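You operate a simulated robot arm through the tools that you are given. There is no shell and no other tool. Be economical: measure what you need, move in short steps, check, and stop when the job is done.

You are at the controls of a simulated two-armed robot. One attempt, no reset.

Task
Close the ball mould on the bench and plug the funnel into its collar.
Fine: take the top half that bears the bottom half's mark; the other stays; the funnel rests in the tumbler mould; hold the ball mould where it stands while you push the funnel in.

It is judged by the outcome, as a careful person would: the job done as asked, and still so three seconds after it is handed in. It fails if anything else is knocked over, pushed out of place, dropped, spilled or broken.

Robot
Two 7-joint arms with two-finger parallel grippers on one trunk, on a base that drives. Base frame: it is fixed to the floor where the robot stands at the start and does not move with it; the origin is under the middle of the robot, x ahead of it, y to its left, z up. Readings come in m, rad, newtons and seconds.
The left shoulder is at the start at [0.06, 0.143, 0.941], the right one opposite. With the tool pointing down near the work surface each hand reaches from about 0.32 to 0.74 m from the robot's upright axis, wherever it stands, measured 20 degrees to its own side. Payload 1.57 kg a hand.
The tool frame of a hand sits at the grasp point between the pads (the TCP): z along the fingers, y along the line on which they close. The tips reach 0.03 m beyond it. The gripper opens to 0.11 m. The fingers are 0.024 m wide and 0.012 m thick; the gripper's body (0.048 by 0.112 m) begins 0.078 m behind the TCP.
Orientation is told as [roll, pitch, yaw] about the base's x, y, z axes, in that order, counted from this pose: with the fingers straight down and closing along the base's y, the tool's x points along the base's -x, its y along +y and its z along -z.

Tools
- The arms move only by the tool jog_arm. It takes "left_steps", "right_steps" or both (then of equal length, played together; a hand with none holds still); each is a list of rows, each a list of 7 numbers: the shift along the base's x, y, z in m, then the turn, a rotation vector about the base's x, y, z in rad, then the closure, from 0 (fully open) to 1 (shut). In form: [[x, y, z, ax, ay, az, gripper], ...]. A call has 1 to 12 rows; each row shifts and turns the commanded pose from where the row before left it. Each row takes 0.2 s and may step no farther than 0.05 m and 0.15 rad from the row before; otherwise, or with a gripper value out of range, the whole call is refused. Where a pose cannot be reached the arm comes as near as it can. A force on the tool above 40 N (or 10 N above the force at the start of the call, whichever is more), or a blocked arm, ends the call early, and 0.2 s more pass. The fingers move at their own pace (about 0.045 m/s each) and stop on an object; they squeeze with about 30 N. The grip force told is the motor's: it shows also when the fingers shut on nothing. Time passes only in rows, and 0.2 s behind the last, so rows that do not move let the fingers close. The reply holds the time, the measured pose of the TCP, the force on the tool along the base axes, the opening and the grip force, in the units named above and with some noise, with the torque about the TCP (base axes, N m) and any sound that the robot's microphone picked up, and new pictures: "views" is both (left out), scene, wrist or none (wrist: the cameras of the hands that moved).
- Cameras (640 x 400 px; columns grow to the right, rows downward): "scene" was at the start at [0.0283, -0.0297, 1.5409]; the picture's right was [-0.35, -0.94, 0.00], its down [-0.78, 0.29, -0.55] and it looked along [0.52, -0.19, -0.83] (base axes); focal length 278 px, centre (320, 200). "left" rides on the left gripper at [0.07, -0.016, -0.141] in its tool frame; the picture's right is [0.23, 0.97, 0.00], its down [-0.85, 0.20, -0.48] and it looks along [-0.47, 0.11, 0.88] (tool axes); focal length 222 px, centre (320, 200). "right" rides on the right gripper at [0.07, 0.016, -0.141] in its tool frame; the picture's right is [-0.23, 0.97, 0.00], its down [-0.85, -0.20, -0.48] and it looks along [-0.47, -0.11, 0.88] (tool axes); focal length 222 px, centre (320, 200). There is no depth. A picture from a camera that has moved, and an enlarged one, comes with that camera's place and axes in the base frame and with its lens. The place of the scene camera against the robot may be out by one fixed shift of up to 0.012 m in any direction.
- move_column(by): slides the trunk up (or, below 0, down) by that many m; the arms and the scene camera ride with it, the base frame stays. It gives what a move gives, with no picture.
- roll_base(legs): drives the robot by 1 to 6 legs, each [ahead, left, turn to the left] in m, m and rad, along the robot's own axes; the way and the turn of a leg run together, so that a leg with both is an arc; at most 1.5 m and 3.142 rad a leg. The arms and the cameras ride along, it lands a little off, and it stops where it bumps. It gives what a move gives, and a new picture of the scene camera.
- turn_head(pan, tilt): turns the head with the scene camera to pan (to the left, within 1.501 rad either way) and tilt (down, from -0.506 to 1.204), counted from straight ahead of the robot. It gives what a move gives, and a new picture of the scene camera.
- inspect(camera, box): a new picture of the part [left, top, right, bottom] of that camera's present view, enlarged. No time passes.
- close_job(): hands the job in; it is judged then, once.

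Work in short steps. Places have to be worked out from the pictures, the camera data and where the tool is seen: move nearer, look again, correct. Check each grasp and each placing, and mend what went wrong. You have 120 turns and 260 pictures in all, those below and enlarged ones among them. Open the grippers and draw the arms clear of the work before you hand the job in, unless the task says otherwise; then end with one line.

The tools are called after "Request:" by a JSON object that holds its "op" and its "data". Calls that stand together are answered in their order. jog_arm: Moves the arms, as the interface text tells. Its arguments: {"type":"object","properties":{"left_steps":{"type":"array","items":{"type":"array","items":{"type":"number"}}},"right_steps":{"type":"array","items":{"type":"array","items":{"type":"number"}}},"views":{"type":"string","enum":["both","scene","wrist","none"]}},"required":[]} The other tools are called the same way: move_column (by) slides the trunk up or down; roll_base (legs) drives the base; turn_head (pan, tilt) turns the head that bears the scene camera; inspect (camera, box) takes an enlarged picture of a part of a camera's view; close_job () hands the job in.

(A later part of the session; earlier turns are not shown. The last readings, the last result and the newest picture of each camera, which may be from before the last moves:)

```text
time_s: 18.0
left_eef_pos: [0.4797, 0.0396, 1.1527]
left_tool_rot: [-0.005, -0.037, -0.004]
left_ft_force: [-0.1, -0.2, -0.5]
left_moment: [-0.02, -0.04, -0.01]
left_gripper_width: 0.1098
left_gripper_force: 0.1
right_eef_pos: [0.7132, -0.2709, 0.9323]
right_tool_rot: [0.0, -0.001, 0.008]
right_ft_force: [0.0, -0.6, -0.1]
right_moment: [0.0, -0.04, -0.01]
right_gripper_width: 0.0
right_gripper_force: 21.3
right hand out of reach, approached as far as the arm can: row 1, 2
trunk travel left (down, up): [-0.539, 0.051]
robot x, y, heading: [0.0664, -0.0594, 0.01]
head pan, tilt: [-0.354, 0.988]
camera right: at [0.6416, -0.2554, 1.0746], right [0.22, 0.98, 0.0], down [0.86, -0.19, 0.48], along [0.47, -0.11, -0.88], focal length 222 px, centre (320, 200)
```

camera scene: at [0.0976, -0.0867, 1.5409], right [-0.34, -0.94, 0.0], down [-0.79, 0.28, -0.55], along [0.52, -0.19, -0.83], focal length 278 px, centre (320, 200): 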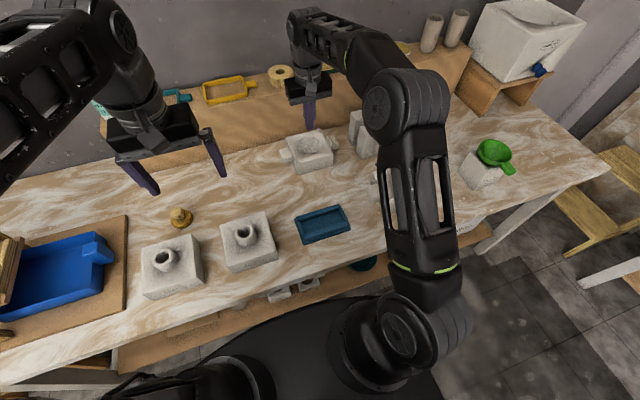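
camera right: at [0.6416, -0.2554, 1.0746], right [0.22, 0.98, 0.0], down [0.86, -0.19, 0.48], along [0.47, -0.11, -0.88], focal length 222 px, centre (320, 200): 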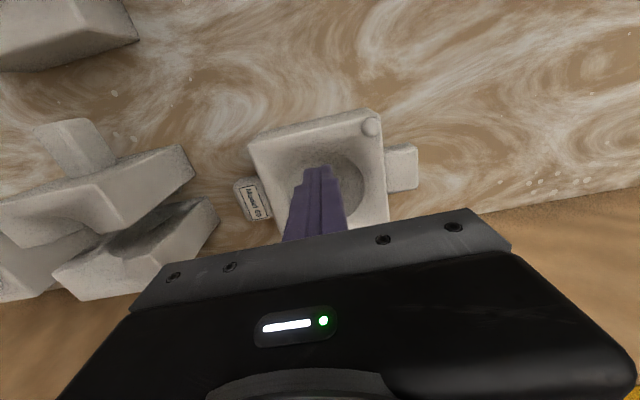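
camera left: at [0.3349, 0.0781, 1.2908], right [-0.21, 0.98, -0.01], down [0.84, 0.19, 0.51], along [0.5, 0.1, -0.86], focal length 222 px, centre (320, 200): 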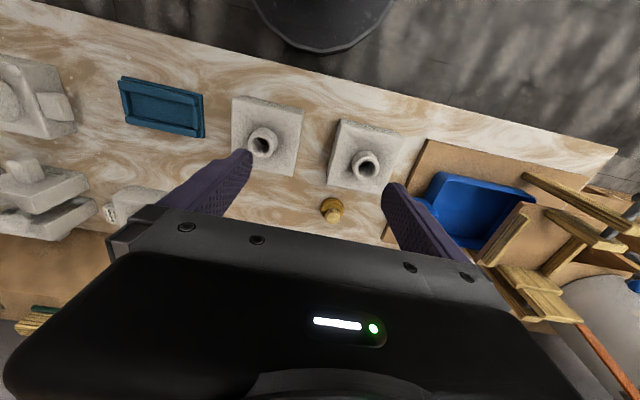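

Request:
{"op": "jog_arm", "data": {"right_steps": [[0.0, -0.002, -0.02, 0, 0, 0, 1], [0.015, 0, 0, 0, 0, 0, 1], [0.015, 0, 0, 0, 0, 0, 1], [0, 0, 0, 0, 0, 0, 1]], "views": "wrist"}}

```text
time_s: 19.0
left_eef_pos: [0.4803, 0.0384, 1.1521]
left_tool_rot: [-0.004, -0.036, -0.004]
left_ft_force: [-0.3, -0.3, -0.1]
left_moment: [0.0, 0.0, 0.01]
left_gripper_width: 0.1098
left_gripper_force: 0.0
right_eef_pos: [0.7439, -0.2726, 0.9103]
right_tool_rot: [-0.002, 0.0, 0.007]
right_ft_force: [0.0, -0.1, -0.2]
right_moment: [0.03, 0.01, -0.03]
right_gripper_width: 0.0
right_gripper_force: 21.5
trunk travel left (down, up): [-0.539, 0.051]
robot x, y, heading: [0.0653, -0.0556, 0.004]
head pan, tilt: [-0.354, 0.988]
camera right: at [0.6727, -0.2557, 1.0524], right [0.22, 0.98, 0.0], down [0.86, -0.19, 0.48], along [0.47, -0.11, -0.88], focal length 222 px, centre (320, 200)
```

right: 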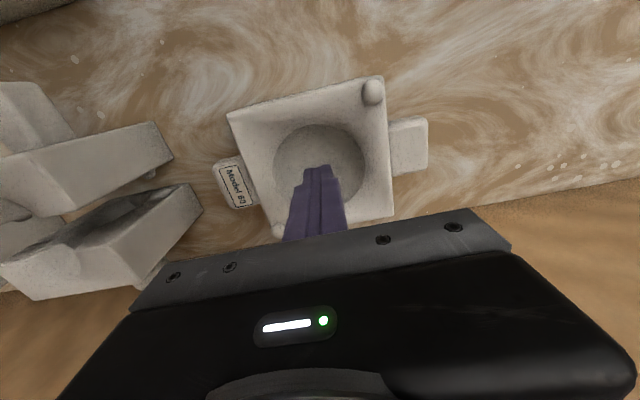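

Centred over it at (0.744, -0.273). Descend slowly and watch the force.

Request:
{"op": "jog_arm", "data": {"right_steps": [[0, 0, -0.02, 0, 0, 0, 1], [0, 0, -0.006, 0, 0, 0, 1], [0, 0, -0.005, 0, 0, 0, 1], [0, 0, 0, 0, 0, 0, 1]], "views": "none"}}

Request:
{"op": "jog_arm", "data": {"right_steps": [[0, 0, -0.005, 0, 0, 0, 1], [0, 0, -0.004, 0, 0, 0, 1], [0, 0, 0, 0, 0, 0, 1]], "views": "none"}}

Request:
{"op": "jog_arm", "data": {"right_steps": [[0, 0, -0.005, 0, 0, 0, 1], [0, 0, -0.004, 0, 0, 0, 1], [0, 0, 0, 0, 0, 0, 1]], "views": "none"}}

```text
time_s: 20.0
left_eef_pos: [0.4805, 0.0382, 1.1512]
left_tool_rot: [-0.004, -0.038, -0.003]
left_ft_force: [0.9, -0.4, 0.2]
left_moment: [0.0, 0.03, 0.02]
left_gripper_width: 0.1101
left_gripper_force: 0.0
right_eef_pos: [0.7415, -0.2726, 0.879]
right_tool_rot: [-0.001, -0.002, 0.007]
right_ft_force: [-0.2, 0.4, 0.1]
right_moment: [0.01, -0.02, 0.02]
right_gripper_width: 0.0001
right_gripper_force: 21.2
trunk travel left (down, up): [-0.539, 0.051]
robot x, y, heading: [0.0666, -0.0587, 0.007]
head pan, tilt: [-0.354, 0.988]
```

```text
time_s: 20.8
left_eef_pos: [0.4805, 0.0383, 1.1518]
left_tool_rot: [-0.006, -0.037, -0.003]
left_ft_force: [0.2, 1.1, -0.7]
left_moment: [-0.02, 0.0, -0.02]
left_gripper_width: 0.11
left_gripper_force: 0.0
right_eef_pos: [0.7417, -0.2705, 0.8709]
right_tool_rot: [0.0, -0.002, 0.009]
right_ft_force: [0.1, 0.3, -1.1]
right_moment: [0.0, 0.01, -0.01]
right_gripper_width: 0.0001
right_gripper_force: 21.3
trunk travel left (down, up): [-0.539, 0.051]
robot x, y, heading: [0.066, -0.0565, 0.009]
head pan, tilt: [-0.354, 0.988]
```

```text
time_s: 21.6
left_eef_pos: [0.4808, 0.0385, 1.1528]
left_tool_rot: [-0.006, -0.035, -0.003]
left_ft_force: [0.3, -0.5, 0.0]
left_moment: [0.01, 0.02, 0.03]
left_gripper_width: 0.1097
left_gripper_force: 0.1
right_eef_pos: [0.7408, -0.2714, 0.8623]
right_tool_rot: [0.0, -0.002, 0.006]
right_ft_force: [-0.2, 0.0, 0.1]
right_moment: [-0.01, -0.02, 0.0]
right_gripper_width: 0.0001
right_gripper_force: 21.3
trunk travel left (down, up): [-0.539, 0.051]
robot x, y, heading: [0.0709, -0.0578, 0.002]
head pan, tilt: [-0.354, 0.988]
```

Request:
{"op": "jog_arm", "data": {"right_steps": [[0, 0, -0.004, 0, 0, 0, 1], [0, 0, -0.004, 0, 0, 0, 1], [0, 0, -0.003, 0, 0, 0, 1], [0, 0, 0, 0, 0, 0, 1]], "views": "wrist"}}

```text
time_s: 22.6
left_eef_pos: [0.4797, 0.0384, 1.152]
left_tool_rot: [-0.004, -0.039, -0.004]
left_ft_force: [0.2, 0.8, 0.4]
left_moment: [0.02, -0.02, 0.03]
left_gripper_width: 0.1102
left_gripper_force: 0.0
right_eef_pos: [0.7433, -0.2712, 0.8525]
right_tool_rot: [0.0, -0.003, 0.007]
right_ft_force: [-1.5, 1.1, 8.8]
right_moment: [0.0, 0.17, 0.07]
right_gripper_width: 0.0
right_gripper_force: 21.1
trunk travel left (down, up): [-0.539, 0.051]
robot x, y, heading: [0.0685, -0.0589, 0.007]
head pan, tilt: [-0.354, 0.988]
camera right: at [0.6717, -0.2559, 0.9941], right [0.22, 0.98, 0.0], down [0.85, -0.19, 0.48], along [0.47, -0.11, -0.88], focal length 222 px, centre (320, 200)
```

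right: 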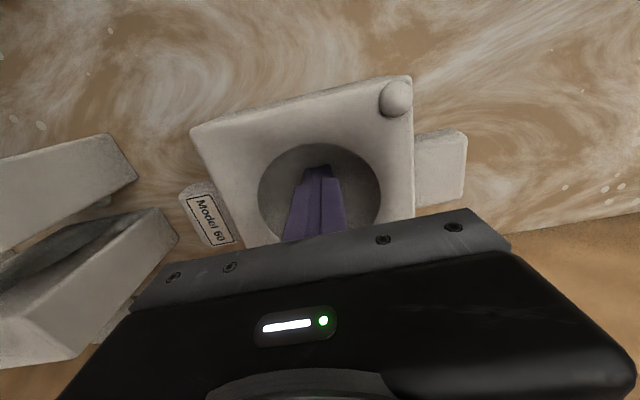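

Both cavities are equal half balls, so the marks alone tell them apart. The Model 90 bottom stands in the working row with the funnel and tops and the Model 60 one in the back row with the spare moulds, so I take Model 90 as the job. I lift the right hand and drive right so both arms reach everything.

Request:
{"op": "jog_arm", "data": {"right_steps": [[0, 0, 0.045, 0, 0, 0, 1], [0, 0, 0.045, 0, 0, 0, 1], [-0.04, 0, 0.02, 0, 0, 0, 1], [-0.045, -0.01, 0.015, 0, 0, 0, 1], [-0.045, -0.01, 0.01, 0, 0, 0, 1], [-0.045, -0.01, 0.01, 0, 0, 0, 1], [-0.045, -0.01, 0.01, 0, 0, 0, 0], [-0.045, -0.01, 0.01, 0, 0, 0, 0], [-0.03, -0.02, 0.0, 0, 0, 0, 0], [-0.03, -0.02, 0.0, 0, 0, 0, 0]], "views": "none"}}

Request:
{"op": "roll_base", "data": {"legs": [[-0.03, -0.28, 0.0]]}}

```text
time_s: 24.8
left_eef_pos: [0.4801, 0.0386, 1.1515]
left_tool_rot: [-0.004, -0.04, -0.006]
left_ft_force: [-0.2, -0.3, -0.1]
left_moment: [0.0, -0.04, 0.0]
left_gripper_width: 0.1099
left_gripper_force: 0.0
right_eef_pos: [0.416, -0.3605, 1.0152]
right_tool_rot: [0.002, -0.001, 0.009]
right_ft_force: [-0.3, 0.1, 0.2]
right_moment: [0.0, 0.03, 0.01]
right_gripper_width: 0.0858
right_gripper_force: 0.0
trunk travel left (down, up): [-0.539, 0.051]
robot x, y, heading: [0.0685, -0.0535, 0.008]
head pan, tilt: [-0.354, 0.988]
```

```text
time_s: 26.8
left_eef_pos: [0.4521, -0.2433, 1.1513]
left_tool_rot: [-0.002, -0.036, -0.001]
left_ft_force: [0.2, -0.7, -0.6]
left_moment: [0.02, 0.0, 0.0]
left_gripper_width: 0.1101
left_gripper_force: 0.0
right_eef_pos: [0.3896, -0.6421, 1.0152]
right_tool_rot: [0.0, -0.001, 0.009]
right_ft_force: [-0.8, -0.5, 0.3]
right_moment: [0.01, -0.01, -0.03]
right_gripper_width: 0.1099
right_gripper_force: 0.0
trunk travel left (down, up): [-0.539, 0.051]
robot x, y, heading: [0.0394, -0.3376, 0.01]
head pan, tilt: [-0.354, 0.988]
camera scene: at [0.0693, -0.3704, 1.5409], right [-0.34, -0.94, 0.0], down [-0.79, 0.28, -0.55], along [0.52, -0.19, -0.83], focal length 278 px, centre (320, 200)
```

scene: 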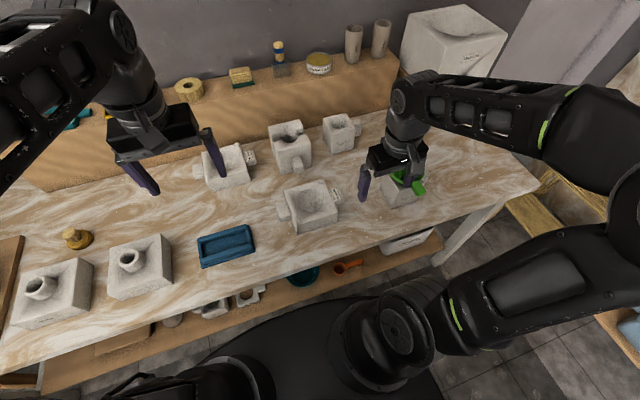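

I bring the left hand over the Model 90 top and look from the wrist.

Request:
{"op": "jog_arm", "data": {"left_steps": [[0, 0.04, -0.01, 0, 0.036, 0, 0], [0, 0.04, -0.01, 0, 0, 0, 0], [0, 0.04, -0.015, 0, 0, 0, 0], [0, 0.04, -0.015, 0, 0, 0, 0], [0, 0.04, -0.015, 0, 0, 0, 0], [0, 0.03, -0.02, 0, 0, 0, 0]], "right_steps": [[0, 0, 0.02, 0, 0, 0, 0], [0, 0, 0.02, 0, 0, 0, 0], [0, 0, 0, 0, 0, 0, 0], [0, 0, 0, 0, 0, 0, 0], [0, 0, 0, 0, 0, 0, 0], [0, 0, 0, 0, 0, 0, 0]], "views": "wrist"}}

```text
time_s: 28.2
left_eef_pos: [0.4527, -0.0095, 1.0655]
left_tool_rot: [-0.005, 0.0, -0.001]
left_ft_force: [0.8, -1.8, -1.1]
left_moment: [0.0, -0.01, 0.02]
left_gripper_width: 0.1101
left_gripper_force: 0.1
right_eef_pos: [0.3888, -0.6407, 1.0551]
right_tool_rot: [-0.002, -0.001, 0.009]
right_ft_force: [0.4, -0.4, 0.0]
right_moment: [-0.04, 0.01, 0.03]
right_gripper_width: 0.11
right_gripper_force: 0.0
trunk travel left (down, up): [-0.539, 0.051]
robot x, y, heading: [0.0424, -0.3431, 0.014]
head pan, tilt: [-0.354, 0.988]
camera right: at [0.3187, -0.6247, 1.1966], right [0.22, 0.98, 0.0], down [0.86, -0.19, 0.48], along [0.47, -0.11, -0.88], focal length 222 px, centre (320, 200)
camera left: at [0.3826, -0.0236, 1.2072], right [-0.23, 0.97, -0.01], down [0.85, 0.2, 0.48], along [0.47, 0.1, -0.88], focal length 222 px, centre (320, 200)
```

right: 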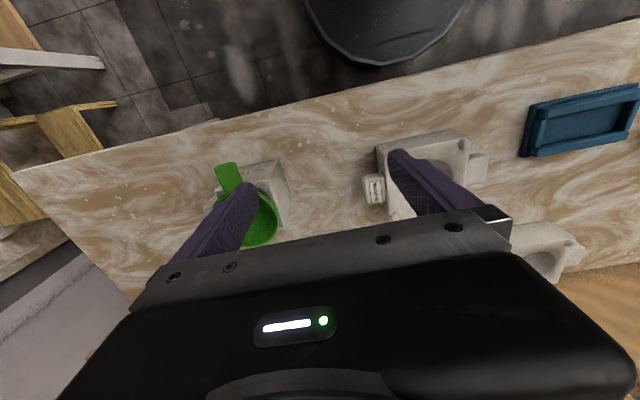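
left: 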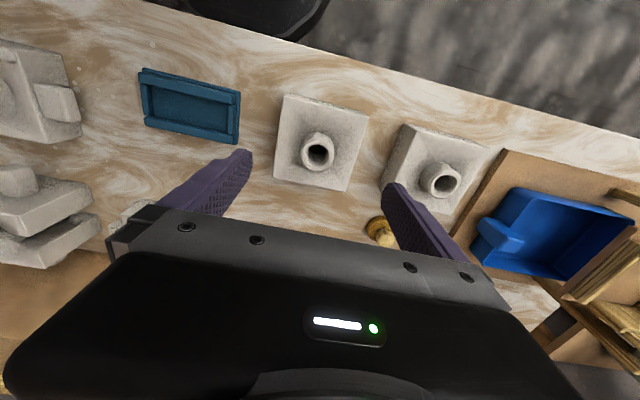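

Request:
{"op": "inspect", "data": {"camera": "left", "box": [260, 80, 380, 200]}}

Request:
{"op": "inspect", "data": {"camera": "scene", "box": [95, 215, 185, 310]}}

```text
3.33 times, centred on (320, 140) of left
camera zoom: at [0.3826, -0.0236, 1.2072], right [-0.23, 0.97, -0.01], down [0.85, 0.2, 0.48], along [0.47, 0.1, -0.88], focal length 740 px, centre (320, 400)
```

zoom: 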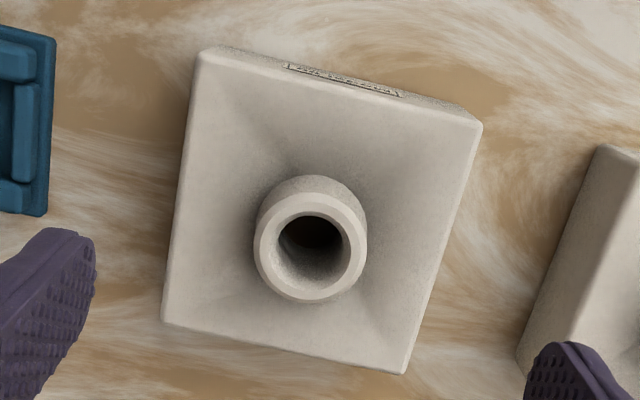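

```text
4.21 times, centred on (140, 262) of scene
camera zoom: at [0.0698, -0.368, 1.5409], right [-0.34, -0.94, 0.0], down [-0.79, 0.28, -0.55], along [0.52, -0.19, -0.83], focal length 1170 px, centre (1078, -63)
```

zoom: 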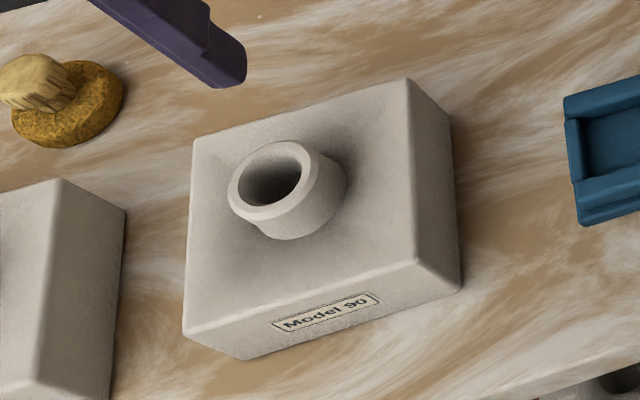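

The Model 90 top sits axis-aligned, centred near (0.481, -0.008), body top ≈0.852, collar top ≈0.878, collar about 51 mm wide. I move the left hand over it and lower around the collar.

Request:
{"op": "jog_arm", "data": {"left_steps": [[0.028, 0.001, -0.03, 0.005, 0, 0, 0], [0, 0, -0.04, 0, 0, 0, 0], [0, 0, -0.04, 0, 0, 0, 0], [0, 0, -0.03, 0, 0, 0, 0], [0, 0, 0, 0, 0, 0, 0]], "views": "both"}}

```text
time_s: 29.4
left_eef_pos: [0.4821, -0.0075, 0.9252]
left_tool_rot: [0.001, -0.003, 0.002]
left_ft_force: [0.3, 0.2, 0.3]
left_moment: [0.01, 0.01, 0.03]
left_gripper_width: 0.11
left_gripper_force: 0.0
right_eef_pos: [0.3895, -0.6423, 1.0539]
right_tool_rot: [0.001, -0.002, 0.009]
right_ft_force: [1.0, 0.8, -0.1]
right_moment: [0.0, -0.01, 0.0]
right_gripper_width: 0.1101
right_gripper_force: 0.1
trunk travel left (down, up): [-0.539, 0.051]
robot x, y, heading: [0.0357, -0.3373, 0.01]
head pan, tilt: [-0.354, 0.988]
camera scene: at [0.0693, -0.3692, 1.5409], right [-0.34, -0.94, 0.0], down [-0.79, 0.28, -0.55], along [0.52, -0.19, -0.83], focal length 278 px, centre (320, 200)
camera left: at [0.4115, -0.0243, 1.0666], right [-0.23, 0.97, 0.0], down [0.85, 0.2, 0.48], along [0.47, 0.11, -0.88], focal length 222 px, centre (320, 200)
```

scene: 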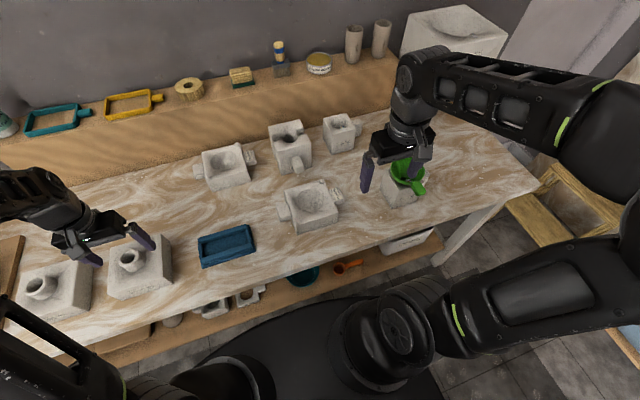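
left: 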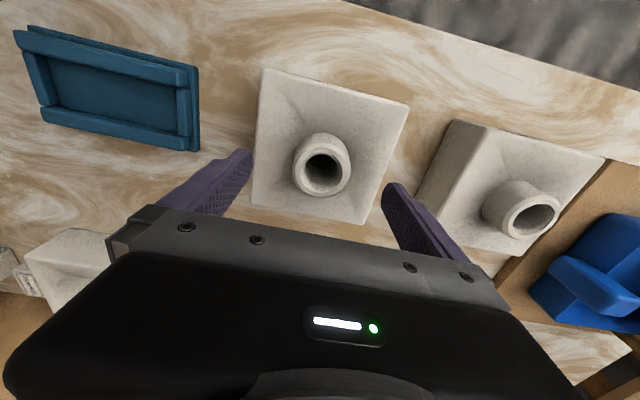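

The collar is centred between the fingers. I lower to tips just above the body and close.

Request:
{"op": "jog_arm", "data": {"left_steps": [[-0.003, 0, -0.02, 0, 0, 0, 0], [0, 0, -0.015, 0, 0, 0, 0], [0, 0, 0, 0, 0, 0, 0.3], [0, 0, 0, 0, 0, 0, 0.6], [0, 0, 0, 0, 0, 0, 0.9], [0, 0, 0, 0, 0, 0, 1], [0, 0, 0, 0, 0, 0, 1]], "views": "wrist"}}

```text
time_s: 31.0
left_eef_pos: [0.4779, -0.0091, 0.8931]
left_tool_rot: [-0.001, -0.002, -0.002]
left_ft_force: [-0.4, -0.1, 23.6]
left_moment: [-0.7, 0.27, 0.1]
left_gripper_width: 0.0524
left_gripper_force: 17.9
right_eef_pos: [0.3867, -0.6415, 1.0536]
right_tool_rot: [-0.001, -0.002, 0.009]
right_ft_force: [0.0, -0.1, -0.3]
right_moment: [-0.03, 0.0, 0.01]
right_gripper_width: 0.1102
right_gripper_force: 0.1
trunk travel left (down, up): [-0.539, 0.051]
robot x, y, heading: [0.0405, -0.3395, 0.012]
head pan, tilt: [-0.354, 0.988]
camera left: at [0.4063, -0.0265, 1.0328], right [-0.23, 0.97, 0.0], down [0.85, 0.2, 0.48], along [0.47, 0.11, -0.88], focal length 222 px, centre (320, 200)
```

left: 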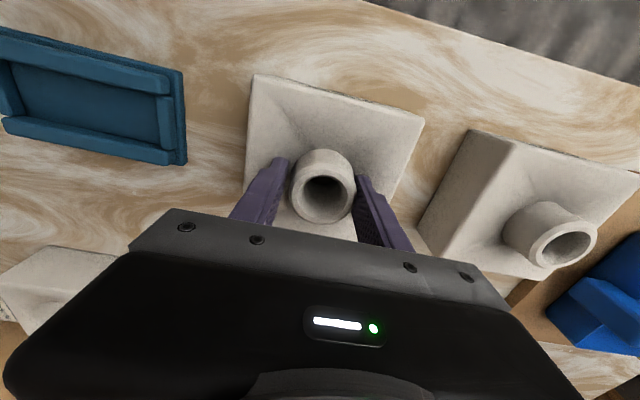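

The collar is gripped (52 mm) with the tips bearing on the sloped body. I lift gently and check that it comes along.

Request:
{"op": "jog_arm", "data": {"left_steps": [[0, 0, 0.005, 0, 0, 0, 1], [0, 0, 0.01, 0, 0, 0, 1], [0, 0, 0.02, 0, 0, 0, 1], [0, 0, 0.03, 0, 0, 0, 1], [0, 0, 0.04, 0, 0, 0, 1], [0, 0, 0.04, 0, 0, 0, 1], [0, 0, 0, 0, 0, 0, 1]], "views": "both"}}

```text
time_s: 32.6
left_eef_pos: [0.4758, -0.0133, 1.0378]
left_tool_rot: [0.0, -0.001, 0.001]
left_ft_force: [1.0, 0.3, -10.5]
left_moment: [-0.03, 0.04, 0.02]
left_gripper_width: 0.0475
left_gripper_force: 29.9
right_eef_pos: [0.3898, -0.6413, 1.0536]
right_tool_rot: [-0.003, 0.001, 0.008]
right_ft_force: [-0.4, 0.2, 0.8]
right_moment: [-0.03, 0.03, -0.05]
right_gripper_width: 0.1098
right_gripper_force: 0.1
trunk travel left (down, up): [-0.539, 0.051]
robot x, y, heading: [0.0383, -0.3427, 0.012]
head pan, tilt: [-0.354, 0.988]
camera scene: at [0.0705, -0.3684, 1.5408], right [-0.34, -0.94, 0.0], down [-0.79, 0.28, -0.55], along [0.52, -0.19, -0.84], focal length 278 px, centre (320, 200)
camera left: at [0.4053, -0.0287, 1.1787], right [-0.23, 0.97, 0.0], down [0.86, 0.2, 0.48], along [0.47, 0.11, -0.88], focal length 222 px, centre (320, 200)
```

scene: 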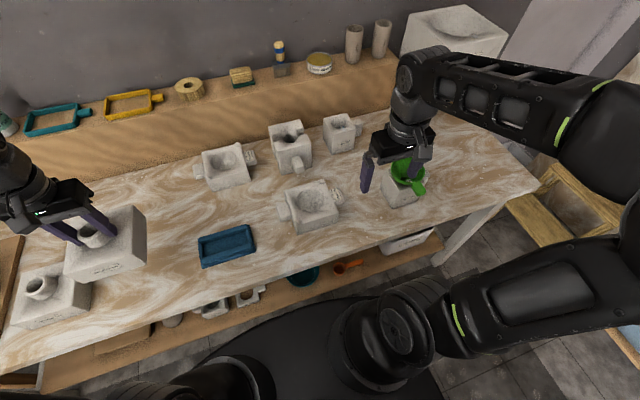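
left: 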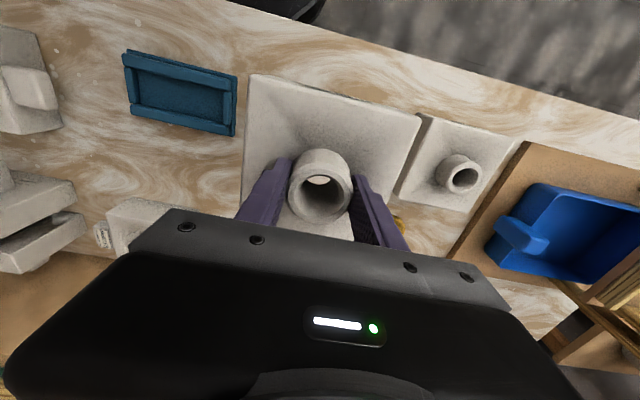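

The top (≈10.5 N) is held level. I zoom on the collar to get its centre relative to the tool.

Request:
{"op": "inspect", "data": {"camera": "left", "box": [230, 60, 430, 240]}}

Request:
{"op": "inspect", "data": {"camera": "scene", "box": [270, 165, 350, 245]}}

```text
2.22 times, centred on (330, 150) of left
camera zoom: at [0.4053, -0.0287, 1.1787], right [-0.23, 0.97, 0.0], down [0.86, 0.2, 0.48], along [0.47, 0.11, -0.88], focal length 494 px, centre (298, 311)
```

zoom: 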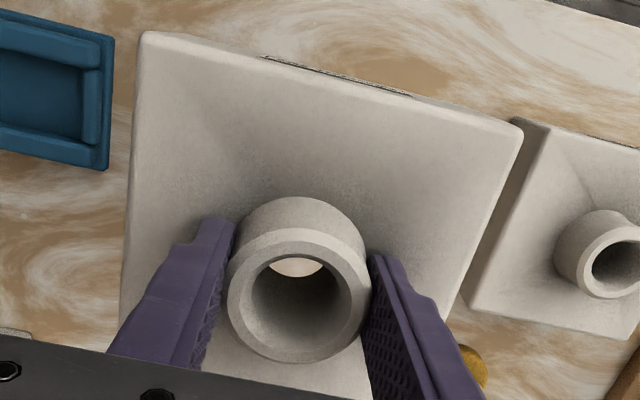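

```text
5.00 times, centred on (310, 205) of scene
camera zoom: at [0.0705, -0.3684, 1.5408], right [-0.34, -0.94, 0.0], down [-0.79, 0.28, -0.55], along [0.52, -0.19, -0.84], focal length 1390 px, centre (370, 175)
```

zoom: 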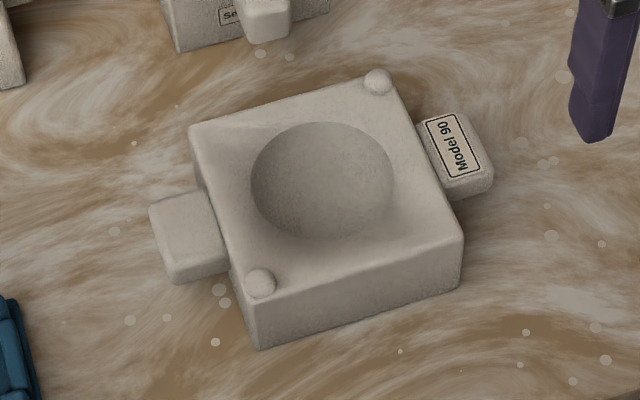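

Piece centre is ≈(+2, +1) mm from the tool, bottom ≈0.092 below it. Now I use the right wrist camera over the Model 90 bottom to fix its exact centre and yaw.

Request:
{"op": "jog_arm", "data": {"right_steps": [[0.01, 0.035, 0, 0, 0, 0, 0], [0.01, 0.035, 0, 0, 0, 0, 0], [0.02, 0.035, -0.02, 0, 0, 0, 0], [0.02, 0.035, -0.02, 0, 0, 0, 0], [0, 0, 0, 0, 0, 0, 0]], "views": "wrist"}}

Request:
{"op": "inspect", "data": {"camera": "right", "box": [220, 40, 420, 200]}}

```text
time_s: 33.8
left_eef_pos: [0.4747, -0.0134, 1.0367]
left_tool_rot: [0.001, 0.0, -0.001]
left_ft_force: [0.2, -0.6, -10.4]
left_moment: [-0.04, -0.01, -0.01]
left_gripper_width: 0.0477
left_gripper_force: 30.1
right_eef_pos: [0.4476, -0.5033, 1.015]
right_tool_rot: [-0.001, -0.001, 0.008]
right_ft_force: [-0.6, 1.5, -0.8]
right_moment: [-0.03, 0.0, 0.04]
right_gripper_width: 0.11
right_gripper_force: 0.1
trunk travel left (down, up): [-0.539, 0.051]
robot x, y, heading: [0.0423, -0.3376, 0.011]
head pan, tilt: [-0.354, 0.988]
camera right: at [0.3773, -0.4877, 1.1575], right [0.22, 0.98, 0.0], down [0.86, -0.19, 0.48], along [0.47, -0.1, -0.88], focal length 222 px, centre (320, 200)
```

right: 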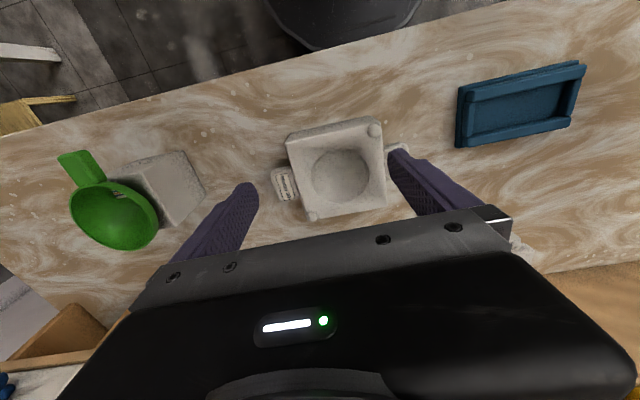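

```text
2.50 times, centred on (320, 120) of right
camera zoom: at [0.3773, -0.4877, 1.1575], right [0.22, 0.98, 0.0], down [0.86, -0.19, 0.48], along [0.47, -0.1, -0.88], focal length 555 px, centre (320, 400)
```

zoom: 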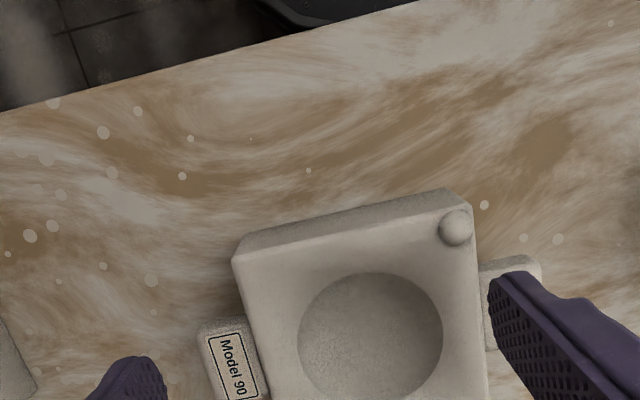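

Request:
{"op": "inspect", "data": {"camera": "right", "box": [265, 108, 415, 228]}}

Request:
{"op": "inspect", "data": {"camera": "right", "box": [50, 140, 220, 260]}}

```text
3.33 times, centred on (340, 168) of right
camera zoom: at [0.3773, -0.4877, 1.1575], right [0.22, 0.98, 0.0], down [0.86, -0.19, 0.48], along [0.47, -0.1, -0.88], focal length 740 px, centre (253, 307)
```

zoom: 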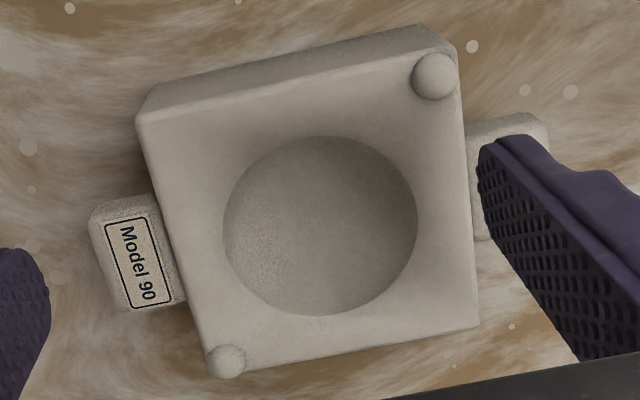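

```text
3.33 times, centred on (135, 200) of right
camera zoom: at [0.3773, -0.4877, 1.1575], right [0.22, 0.98, 0.0], down [0.86, -0.19, 0.48], along [0.47, -0.1, -0.88], focal length 740 px, centre (937, 200)
```

zoom: 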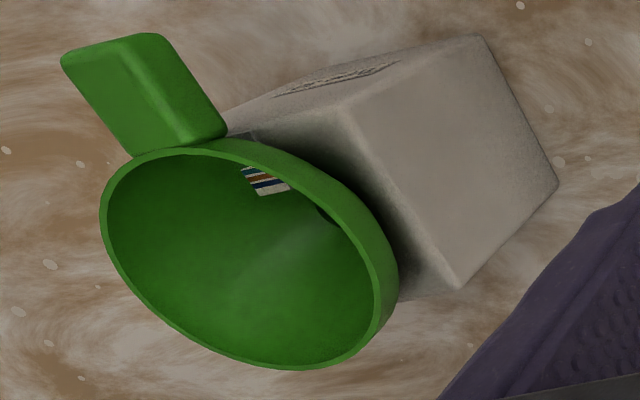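

Bottom 90 centre ≈(0.506, -0.487), yaw ≈ -0.014. I send the right hand aside and carry the top over it.

Request:
{"op": "jog_arm", "data": {"right_steps": [[-0.02, -0.035, 0.015, 0, 0, 0, 0], [-0.02, -0.035, 0.015, 0, 0, 0, 0], [-0.02, -0.035, 0.01, 0, 0, 0, 0], [-0.02, -0.035, 0.01, 0, 0, 0, 0], [-0.02, -0.035, 0, 0, 0, 0, 0], [-0.02, -0.03, 0, 0, 0, 0, 0]], "views": "none"}}

Request:
{"op": "jog_arm", "data": {"left_steps": [[0.0024, -0.0396, 0, 0, 0, -0.013, 1], [0.0024, -0.0396, 0, 0, 0, 0, 1], [0.0024, -0.0396, 0, 0, 0, 0, 1], [0.0024, -0.0396, 0, 0, 0, 0, 1], [0.0024, -0.0396, 0, 0, 0, 0, 1], [0.0024, -0.0396, 0, 0, 0, 0, 1], [0.0024, -0.0396, 0, 0, 0, 0, 1], [0.0024, -0.0396, 0, 0, 0, 0, 1], [0.0024, -0.0396, 0, 0, 0, 0, 1], [0.0024, -0.0396, 0, 0, 0, 0, 1], [0.0024, -0.0396, 0, 0, 0, 0, 1], [0.0024, -0.0396, 0, 0, 0, 0, 1]], "views": "both"}}

```text
time_s: 35.2
left_eef_pos: [0.4751, -0.0132, 1.0388]
left_tool_rot: [0.0, -0.001, 0.001]
left_ft_force: [-0.5, 0.6, -10.3]
left_moment: [-0.01, 0.03, 0.0]
left_gripper_width: 0.0478
left_gripper_force: 29.9
right_eef_pos: [0.3285, -0.709, 1.0654]
right_tool_rot: [0.001, -0.001, 0.01]
right_ft_force: [0.9, -0.3, 0.9]
right_moment: [-0.03, 0.01, 0.02]
right_gripper_width: 0.11
right_gripper_force: 0.0
trunk travel left (down, up): [-0.539, 0.051]
robot x, y, heading: [0.0399, -0.339, 0.011]
head pan, tilt: [-0.354, 0.988]
```

```text
time_s: 37.8
left_eef_pos: [0.5058, -0.4868, 1.0311]
left_tool_rot: [0.0, 0.001, -0.013]
left_ft_force: [0.2, 0.1, -10.5]
left_moment: [-0.01, 0.04, 0.02]
left_gripper_width: 0.0477
left_gripper_force: 30.1
right_eef_pos: [0.33, -0.7104, 1.0645]
right_tool_rot: [-0.001, -0.001, 0.008]
right_ft_force: [-0.3, 0.5, -0.8]
right_moment: [0.06, 0.02, 0.01]
right_gripper_width: 0.11
right_gripper_force: 0.1
trunk travel left (down, up): [-0.539, 0.051]
robot x, y, heading: [0.0415, -0.3389, 0.011]
head pan, tilt: [-0.354, 0.988]
camera scene: at [0.0703, -0.3708, 1.5408], right [-0.34, -0.94, 0.0], down [-0.79, 0.28, -0.55], along [0.52, -0.18, -0.84], focal length 278 px, centre (320, 200)
camera left: at [0.4339, -0.5011, 1.1738], right [-0.21, 0.98, 0.0], down [0.86, 0.19, 0.48], along [0.47, 0.1, -0.88], focal length 222 px, centre (320, 200)
```

scene: 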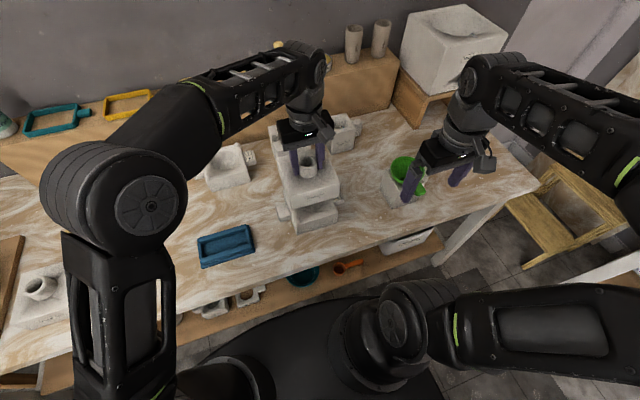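
left: 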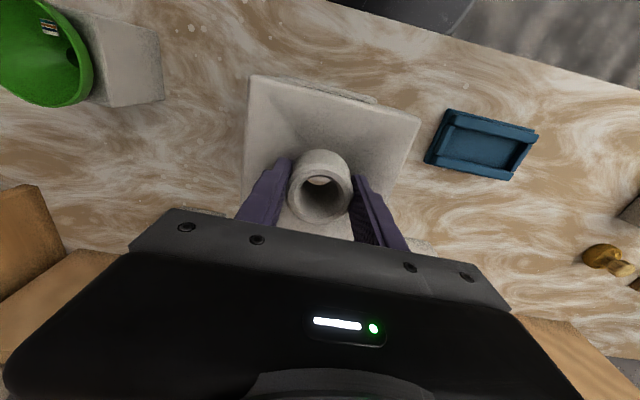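

Hovering aligned; I lower until the piece's underside is about a centimetre above the pegs, then look.

Request:
{"op": "jog_arm", "data": {"left_steps": [[-0.0015, -0.001, -0.03, 0, 0, 0, 1], [0, 0, -0.025, 0, 0, 0, 1], [0, 0, 0, 0, 0, 0, 1]], "views": "both"}}

Request:
{"op": "inspect", "data": {"camera": "scene", "box": [265, 130, 355, 240]}}

Request:
{"op": "inspect", "data": {"camera": "left", "box": [220, 60, 440, 240]}}

```text
time_s: 38.6
left_eef_pos: [0.5041, -0.4857, 0.9786]
left_tool_rot: [-0.001, 0.0, -0.013]
left_ft_force: [-0.2, 0.0, -9.6]
left_moment: [-0.01, 0.0, 0.01]
left_gripper_width: 0.048
left_gripper_force: 30.0
right_eef_pos: [0.3304, -0.7097, 1.0656]
right_tool_rot: [-0.001, -0.001, 0.01]
right_ft_force: [-0.5, 0.1, 0.4]
right_moment: [-0.01, -0.01, -0.02]
right_gripper_width: 0.1101
right_gripper_force: 0.0
trunk travel left (down, up): [-0.539, 0.051]
robot x, y, heading: [0.0412, -0.3409, 0.008]
head pan, tilt: [-0.354, 0.988]
camera scene: at [0.0701, -0.3696, 1.5408], right [-0.34, -0.94, 0.0], down [-0.79, 0.28, -0.55], along [0.52, -0.19, -0.84], focal length 278 px, centre (320, 200)
camera left: at [0.4344, -0.5012, 1.121], right [-0.21, 0.98, 0.0], down [0.86, 0.19, 0.48], along [0.47, 0.1, -0.88], focal length 222 px, centre (320, 200)
```

scene: 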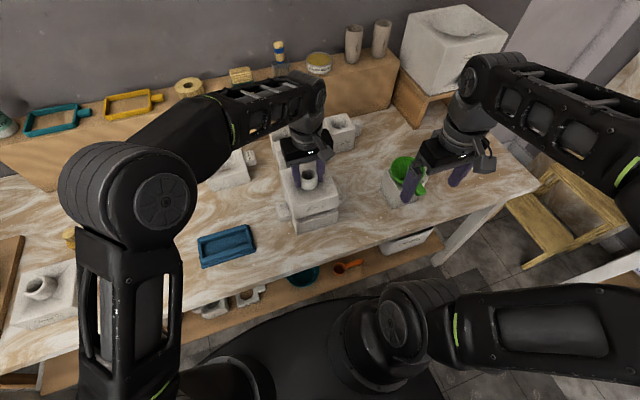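
left: 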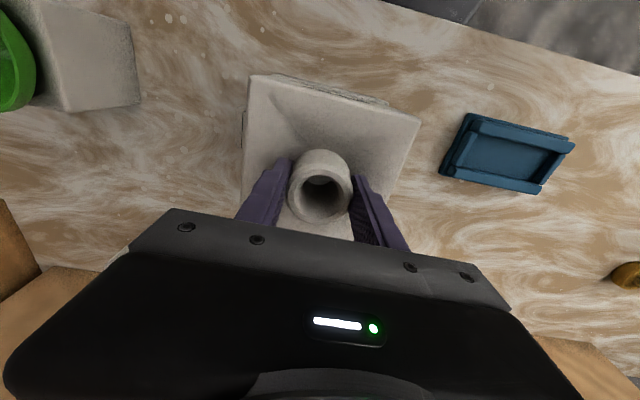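

```text
3.64 times, centred on (310, 185) of scene
camera zoom: at [0.0701, -0.3696, 1.5408], right [-0.34, -0.94, 0.0], down [-0.79, 0.28, -0.55], along [0.52, -0.19, -0.84], focal length 1011 px, centre (356, 254)
```

zoom: 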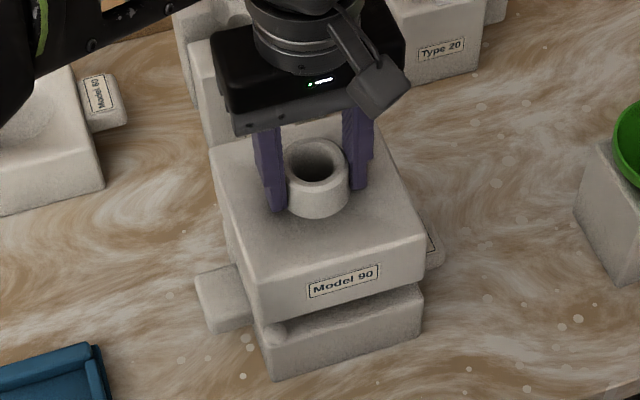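

```text
2.22 times, centred on (330, 150) of left
camera zoom: at [0.4344, -0.5012, 1.121], right [-0.21, 0.98, 0.0], down [0.86, 0.19, 0.48], along [0.47, 0.1, -0.88], focal length 494 px, centre (298, 311)
```

zoom: 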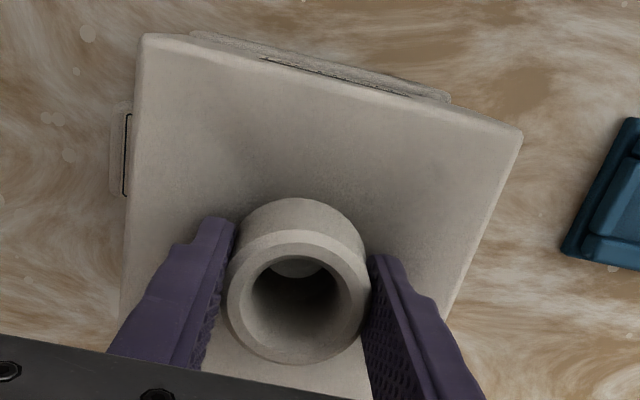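

Gap closing and edges aligned. I lower in small steps, watching the force.

Request:
{"op": "jog_arm", "data": {"left_steps": [[0, -0.001, -0.008, 0, 0, 0, 1], [0, 0, -0.006, 0, 0, 0, 1], [0, 0, 0, 0, 0, 0, 1]], "views": "none"}}

Request:
{"op": "jog_arm", "data": {"left_steps": [[0, 0, -0.004, 0, 0, 0, 1], [0, 0, -0.003, 0, 0, 0, 1], [0, 0, 0, 0, 0, 0, 1]], "views": "none"}}

Request:
{"op": "jog_arm", "data": {"left_steps": [[0, 0, -0.003, 0, 0, 0, 1], [0, 0, -0.003, 0, 0, 0, 1], [0, 0, 0, 0, 0, 0, 1]], "views": "scene"}}

Request:
{"op": "inspect", "data": {"camera": "scene", "box": [265, 130, 355, 240]}}

```text
time_s: 39.4
left_eef_pos: [0.5065, -0.4886, 0.9672]
left_tool_rot: [-0.002, 0.0, -0.013]
left_ft_force: [-0.6, 0.5, -10.4]
left_moment: [0.0, 0.03, 0.03]
left_gripper_width: 0.048
left_gripper_force: 30.0
right_eef_pos: [0.3297, -0.709, 1.0652]
right_tool_rot: [0.001, -0.001, 0.011]
right_ft_force: [-0.1, -0.9, -0.2]
right_moment: [0.0, 0.01, 0.02]
right_gripper_width: 0.11
right_gripper_force: 0.2
trunk travel left (down, up): [-0.539, 0.051]
robot x, y, heading: [0.0367, -0.3392, 0.014]
head pan, tilt: [-0.354, 0.988]
```

```text
time_s: 40.2
left_eef_pos: [0.5047, -0.4881, 0.9592]
left_tool_rot: [0.0, 0.0, -0.012]
left_ft_force: [-0.5, -0.4, -10.3]
left_moment: [-0.03, 0.02, -0.01]
left_gripper_width: 0.0479
left_gripper_force: 30.3
right_eef_pos: [0.3305, -0.7088, 1.0646]
right_tool_rot: [-0.001, -0.001, 0.01]
right_ft_force: [-0.2, 0.4, -0.4]
right_moment: [-0.02, -0.01, 0.01]
right_gripper_width: 0.11
right_gripper_force: 0.1
trunk travel left (down, up): [-0.539, 0.051]
robot x, y, heading: [0.0402, -0.3422, 0.012]
head pan, tilt: [-0.354, 0.988]
```

```text
time_s: 41.0
left_eef_pos: [0.5055, -0.4885, 0.9556]
left_tool_rot: [-0.001, 0.001, -0.012]
left_ft_force: [-0.5, 1.3, -9.6]
left_moment: [0.05, -0.03, 0.07]
left_gripper_width: 0.0477
left_gripper_force: 30.2
right_eef_pos: [0.3293, -0.7088, 1.0653]
right_tool_rot: [0.0, -0.002, 0.008]
right_ft_force: [0.5, 0.6, 0.7]
right_moment: [0.02, 0.04, 0.01]
right_gripper_width: 0.1103
right_gripper_force: 0.0
trunk travel left (down, up): [-0.539, 0.051]
robot x, y, heading: [0.0401, -0.3415, 0.008]
head pan, tilt: [-0.354, 0.988]
camera scene: at [0.07, -0.3692, 1.5409], right [-0.34, -0.94, 0.0], down [-0.79, 0.28, -0.55], along [0.52, -0.19, -0.83], focal length 278 px, centre (320, 200)
```

scene: 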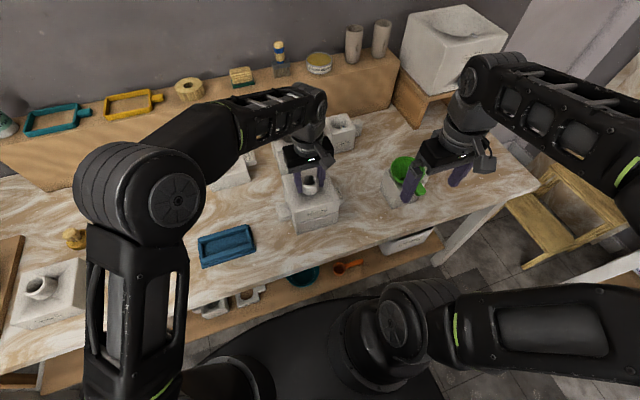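

```text
3.64 times, centred on (310, 185) of scene
camera zoom: at [0.07, -0.3692, 1.5409], right [-0.34, -0.94, 0.0], down [-0.79, 0.28, -0.55], along [0.52, -0.19, -0.83], focal length 1011 px, centre (356, 254)
```

zoom: 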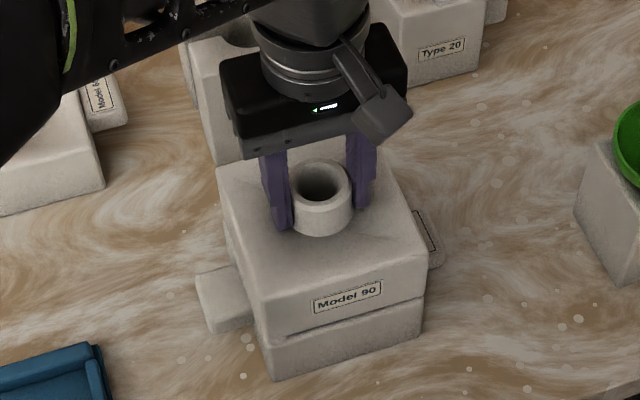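

The pegs have vanished into the top without resistance; a thin gap remains. Continue down in 2 mm steps.

Request:
{"op": "jog_arm", "data": {"left_steps": [[0, 0, -0.003, 0, 0, 0, 1], [0, 0, -0.002, 0, 0, 0, 1], [0, 0, 0, 0, 0, 0, 1]], "views": "none"}}

Request:
{"op": "jog_arm", "data": {"left_steps": [[0, 0, -0.002, 0, 0, 0, 1], [0, 0, -0.001, 0, 0, 0, 1], [0, 0, 0, 0, 0, 0, 1]], "views": "none"}}

Request:
{"op": "inspect", "data": {"camera": "scene", "box": [275, 160, 345, 240]}}

```text
time_s: 41.8
left_eef_pos: [0.5058, -0.4882, 0.9544]
left_tool_rot: [-0.001, -0.006, -0.013]
left_ft_force: [2.5, 7.4, 29.9]
left_moment: [1.28, 0.89, 0.15]
left_gripper_width: 0.0476
left_gripper_force: 29.6
right_eef_pos: [0.3282, -0.7083, 1.0676]
right_tool_rot: [-0.001, -0.003, 0.011]
right_ft_force: [-0.5, -0.2, 0.7]
right_moment: [0.04, 0.03, 0.02]
right_gripper_width: 0.1101
right_gripper_force: 0.0
trunk travel left (down, up): [-0.539, 0.051]
robot x, y, heading: [0.0413, -0.3426, 0.012]
head pan, tilt: [-0.354, 0.988]
```

```text
time_s: 42.2
left_eef_pos: [0.505, -0.4886, 0.9539]
left_tool_rot: [-0.003, -0.006, -0.015]
left_ft_force: [-3.9, 4.3, 15.3]
left_moment: [1.31, 1.22, 0.02]
left_gripper_width: 0.0479
left_gripper_force: 30.1
right_eef_pos: [0.3292, -0.7085, 1.066]
right_tool_rot: [0.0, -0.003, 0.011]
right_ft_force: [0.0, 0.0, 0.6]
right_moment: [0.0, 0.0, 0.0]
right_gripper_width: 0.1101
right_gripper_force: 0.0
trunk travel left (down, up): [-0.539, 0.051]
robot x, y, heading: [0.0429, -0.34, 0.014]
head pan, tilt: [-0.354, 0.988]
stopped in row 1 (left hand): the force on the tool passed its limit (the readings are from after the stop); the commanded pose is now the measured one
```

```text
5.00 times, centred on (310, 200) of scene
camera zoom: at [0.068, -0.3681, 1.5406], right [-0.34, -0.94, 0.0], down [-0.79, 0.28, -0.55], along [0.52, -0.19, -0.83], focal length 1390 px, centre (370, 200)
```

zoom: 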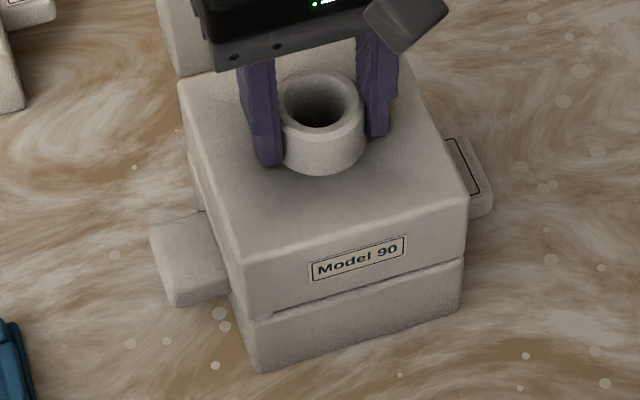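

Resistance now, with the moment pointing at the near-left peg. I zoom on the parting line.

Request:
{"op": "inspect", "data": {"camera": "scene", "box": [288, 205, 346, 242]}}

Request:
{"op": "inspect", "data": {"camera": "left", "box": [220, 60, 440, 240]}}

Request:
{"op": "inspect", "data": {"camera": "right", "box": [350, 60, 550, 230]}}

```text
10.81 times, centred on (317, 224) of scene
camera zoom: at [0.068, -0.3681, 1.5406], right [-0.34, -0.94, 0.0], down [-0.79, 0.28, -0.55], along [0.52, -0.19, -0.83], focal length 3005 px, centre (352, -54)
```

zoom: 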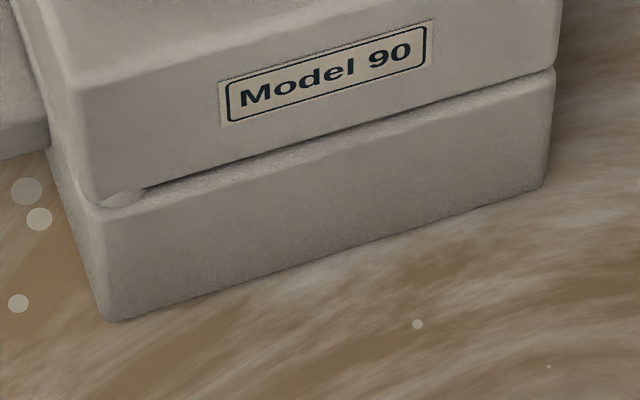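

```text
2.22 times, centred on (330, 150) of left
camera zoom: at [0.4333, -0.5029, 1.0948], right [-0.22, 0.98, 0.0], down [0.85, 0.19, 0.48], along [0.47, 0.1, -0.88], focal length 494 px, centre (298, 311)
```

zoom: 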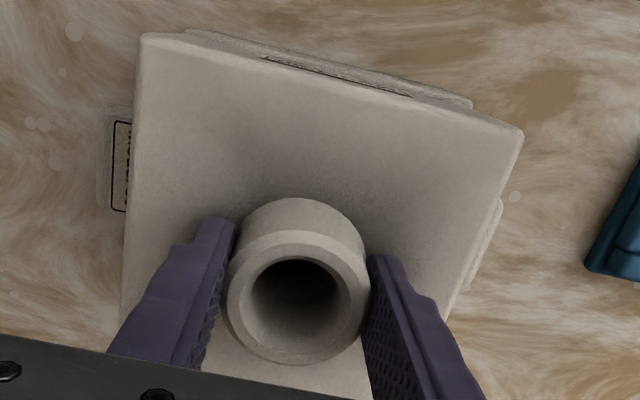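

```text
2.35 times, centred on (450, 145) of right
camera zoom: at [0.2582, -0.6918, 1.2077], right [0.22, 0.98, 0.0], down [0.86, -0.19, 0.48], along [0.47, -0.1, -0.88], focal length 523 px, centre (14, 329)
```

zoom: 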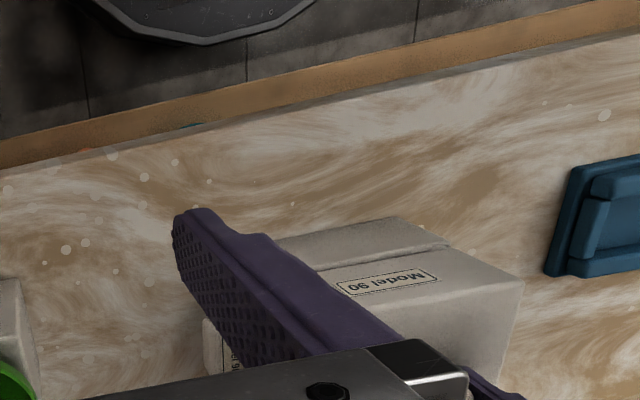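

The near-left peg carries the top: there is no socket at that corner, so the sockets lie on the other diagonal. I lift the top and turn it a quarter turn (label toward the bottom's label side).

Request:
{"op": "jog_arm", "data": {"left_steps": [[0, 0, 0.02, 0, 0, 0, 1], [0, 0, 0.03, 0, 0, 0, 1], [0, 0, 0, 0, 0, 0, 1]], "views": "none"}}

Request:
{"op": "jog_arm", "data": {"left_steps": [[0, 0, 0, 0, 0, 0.1428, 1], [0, 0, 0, 0, 0, 0.1428, 1], [0, 0, 0, 0, 0, 0.1428, 1], [0, 0, 0, 0, 0, 0.1428, 1], [0, 0, 0, 0, 0, 0.1428, 1], [0, 0, 0, 0, 0, 0.1428, 1], [0, 0, 0, 0, 0, 0.1428, 1], [0, 0, 0, 0, 0, 0.1428, 1], [0, 0, 0, 0, 0, 0.1428, 1], [0, 0, 0, 0, 0, 0.1428, 1], [0, 0, 0, 0, 0, 0.1428, 1], [0, 0, 0, 0, 0, 0, 1]], "views": "both"}}

```text
time_s: 43.0
left_eef_pos: [0.5076, -0.4889, 1.0032]
left_tool_rot: [-0.002, -0.005, -0.012]
left_ft_force: [-0.1, -0.6, -9.5]
left_moment: [0.03, 0.01, -0.04]
left_gripper_width: 0.0481
left_gripper_force: 29.9
right_eef_pos: [0.3305, -0.7092, 1.0642]
right_tool_rot: [0.0, -0.002, 0.008]
right_ft_force: [-0.1, -0.4, -0.8]
right_moment: [-0.01, -0.04, 0.02]
right_gripper_width: 0.1097
right_gripper_force: 0.1
trunk travel left (down, up): [-0.539, 0.051]
robot x, y, heading: [0.0405, -0.3379, 0.009]
head pan, tilt: [-0.354, 0.988]
```

```text
time_s: 45.6
left_eef_pos: [0.5065, -0.4893, 1.0023]
left_tool_rot: [-0.003, -0.008, 1.562]
left_ft_force: [-0.5, 0.4, -10.4]
left_moment: [0.01, 0.01, -0.04]
left_gripper_width: 0.0478
left_gripper_force: 30.3
right_eef_pos: [0.3288, -0.7096, 1.0657]
right_tool_rot: [-0.003, 0.0, 0.008]
right_ft_force: [0.1, 0.2, 0.3]
right_moment: [0.02, 0.0, 0.03]
right_gripper_width: 0.1101
right_gripper_force: 0.1
trunk travel left (down, up): [-0.539, 0.051]
robot x, y, heading: [0.0397, -0.3401, 0.009]
head pan, tilt: [-0.354, 0.988]
camera scene: at [0.0703, -0.3694, 1.5408], right [-0.34, -0.94, 0.0], down [-0.79, 0.28, -0.55], along [0.52, -0.19, -0.84], focal length 278 px, centre (320, 200)
camera left: at [0.5213, -0.5597, 1.1427], right [-0.98, -0.22, 0.0], down [-0.19, 0.85, 0.48], along [-0.1, 0.47, -0.87], focal length 222 px, centre (320, 200)
```

scene: 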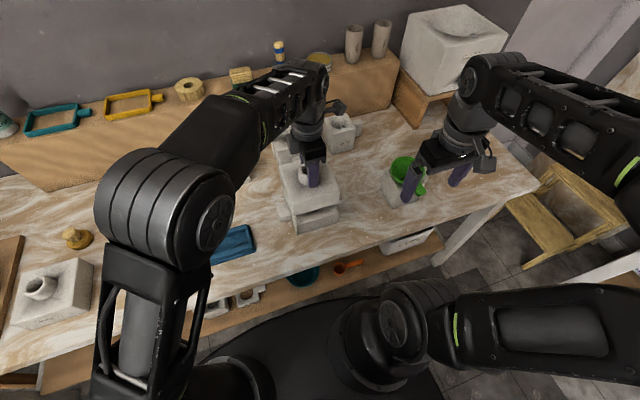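
left: 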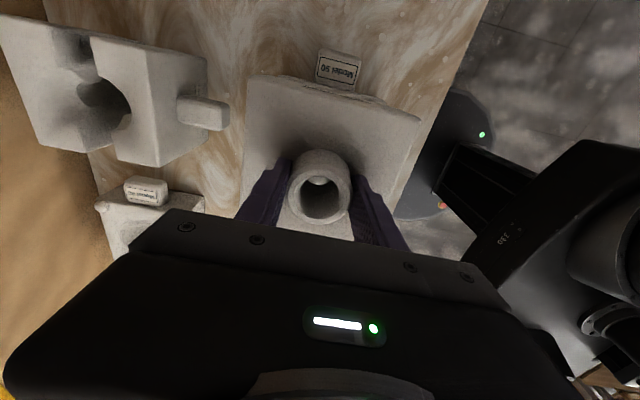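

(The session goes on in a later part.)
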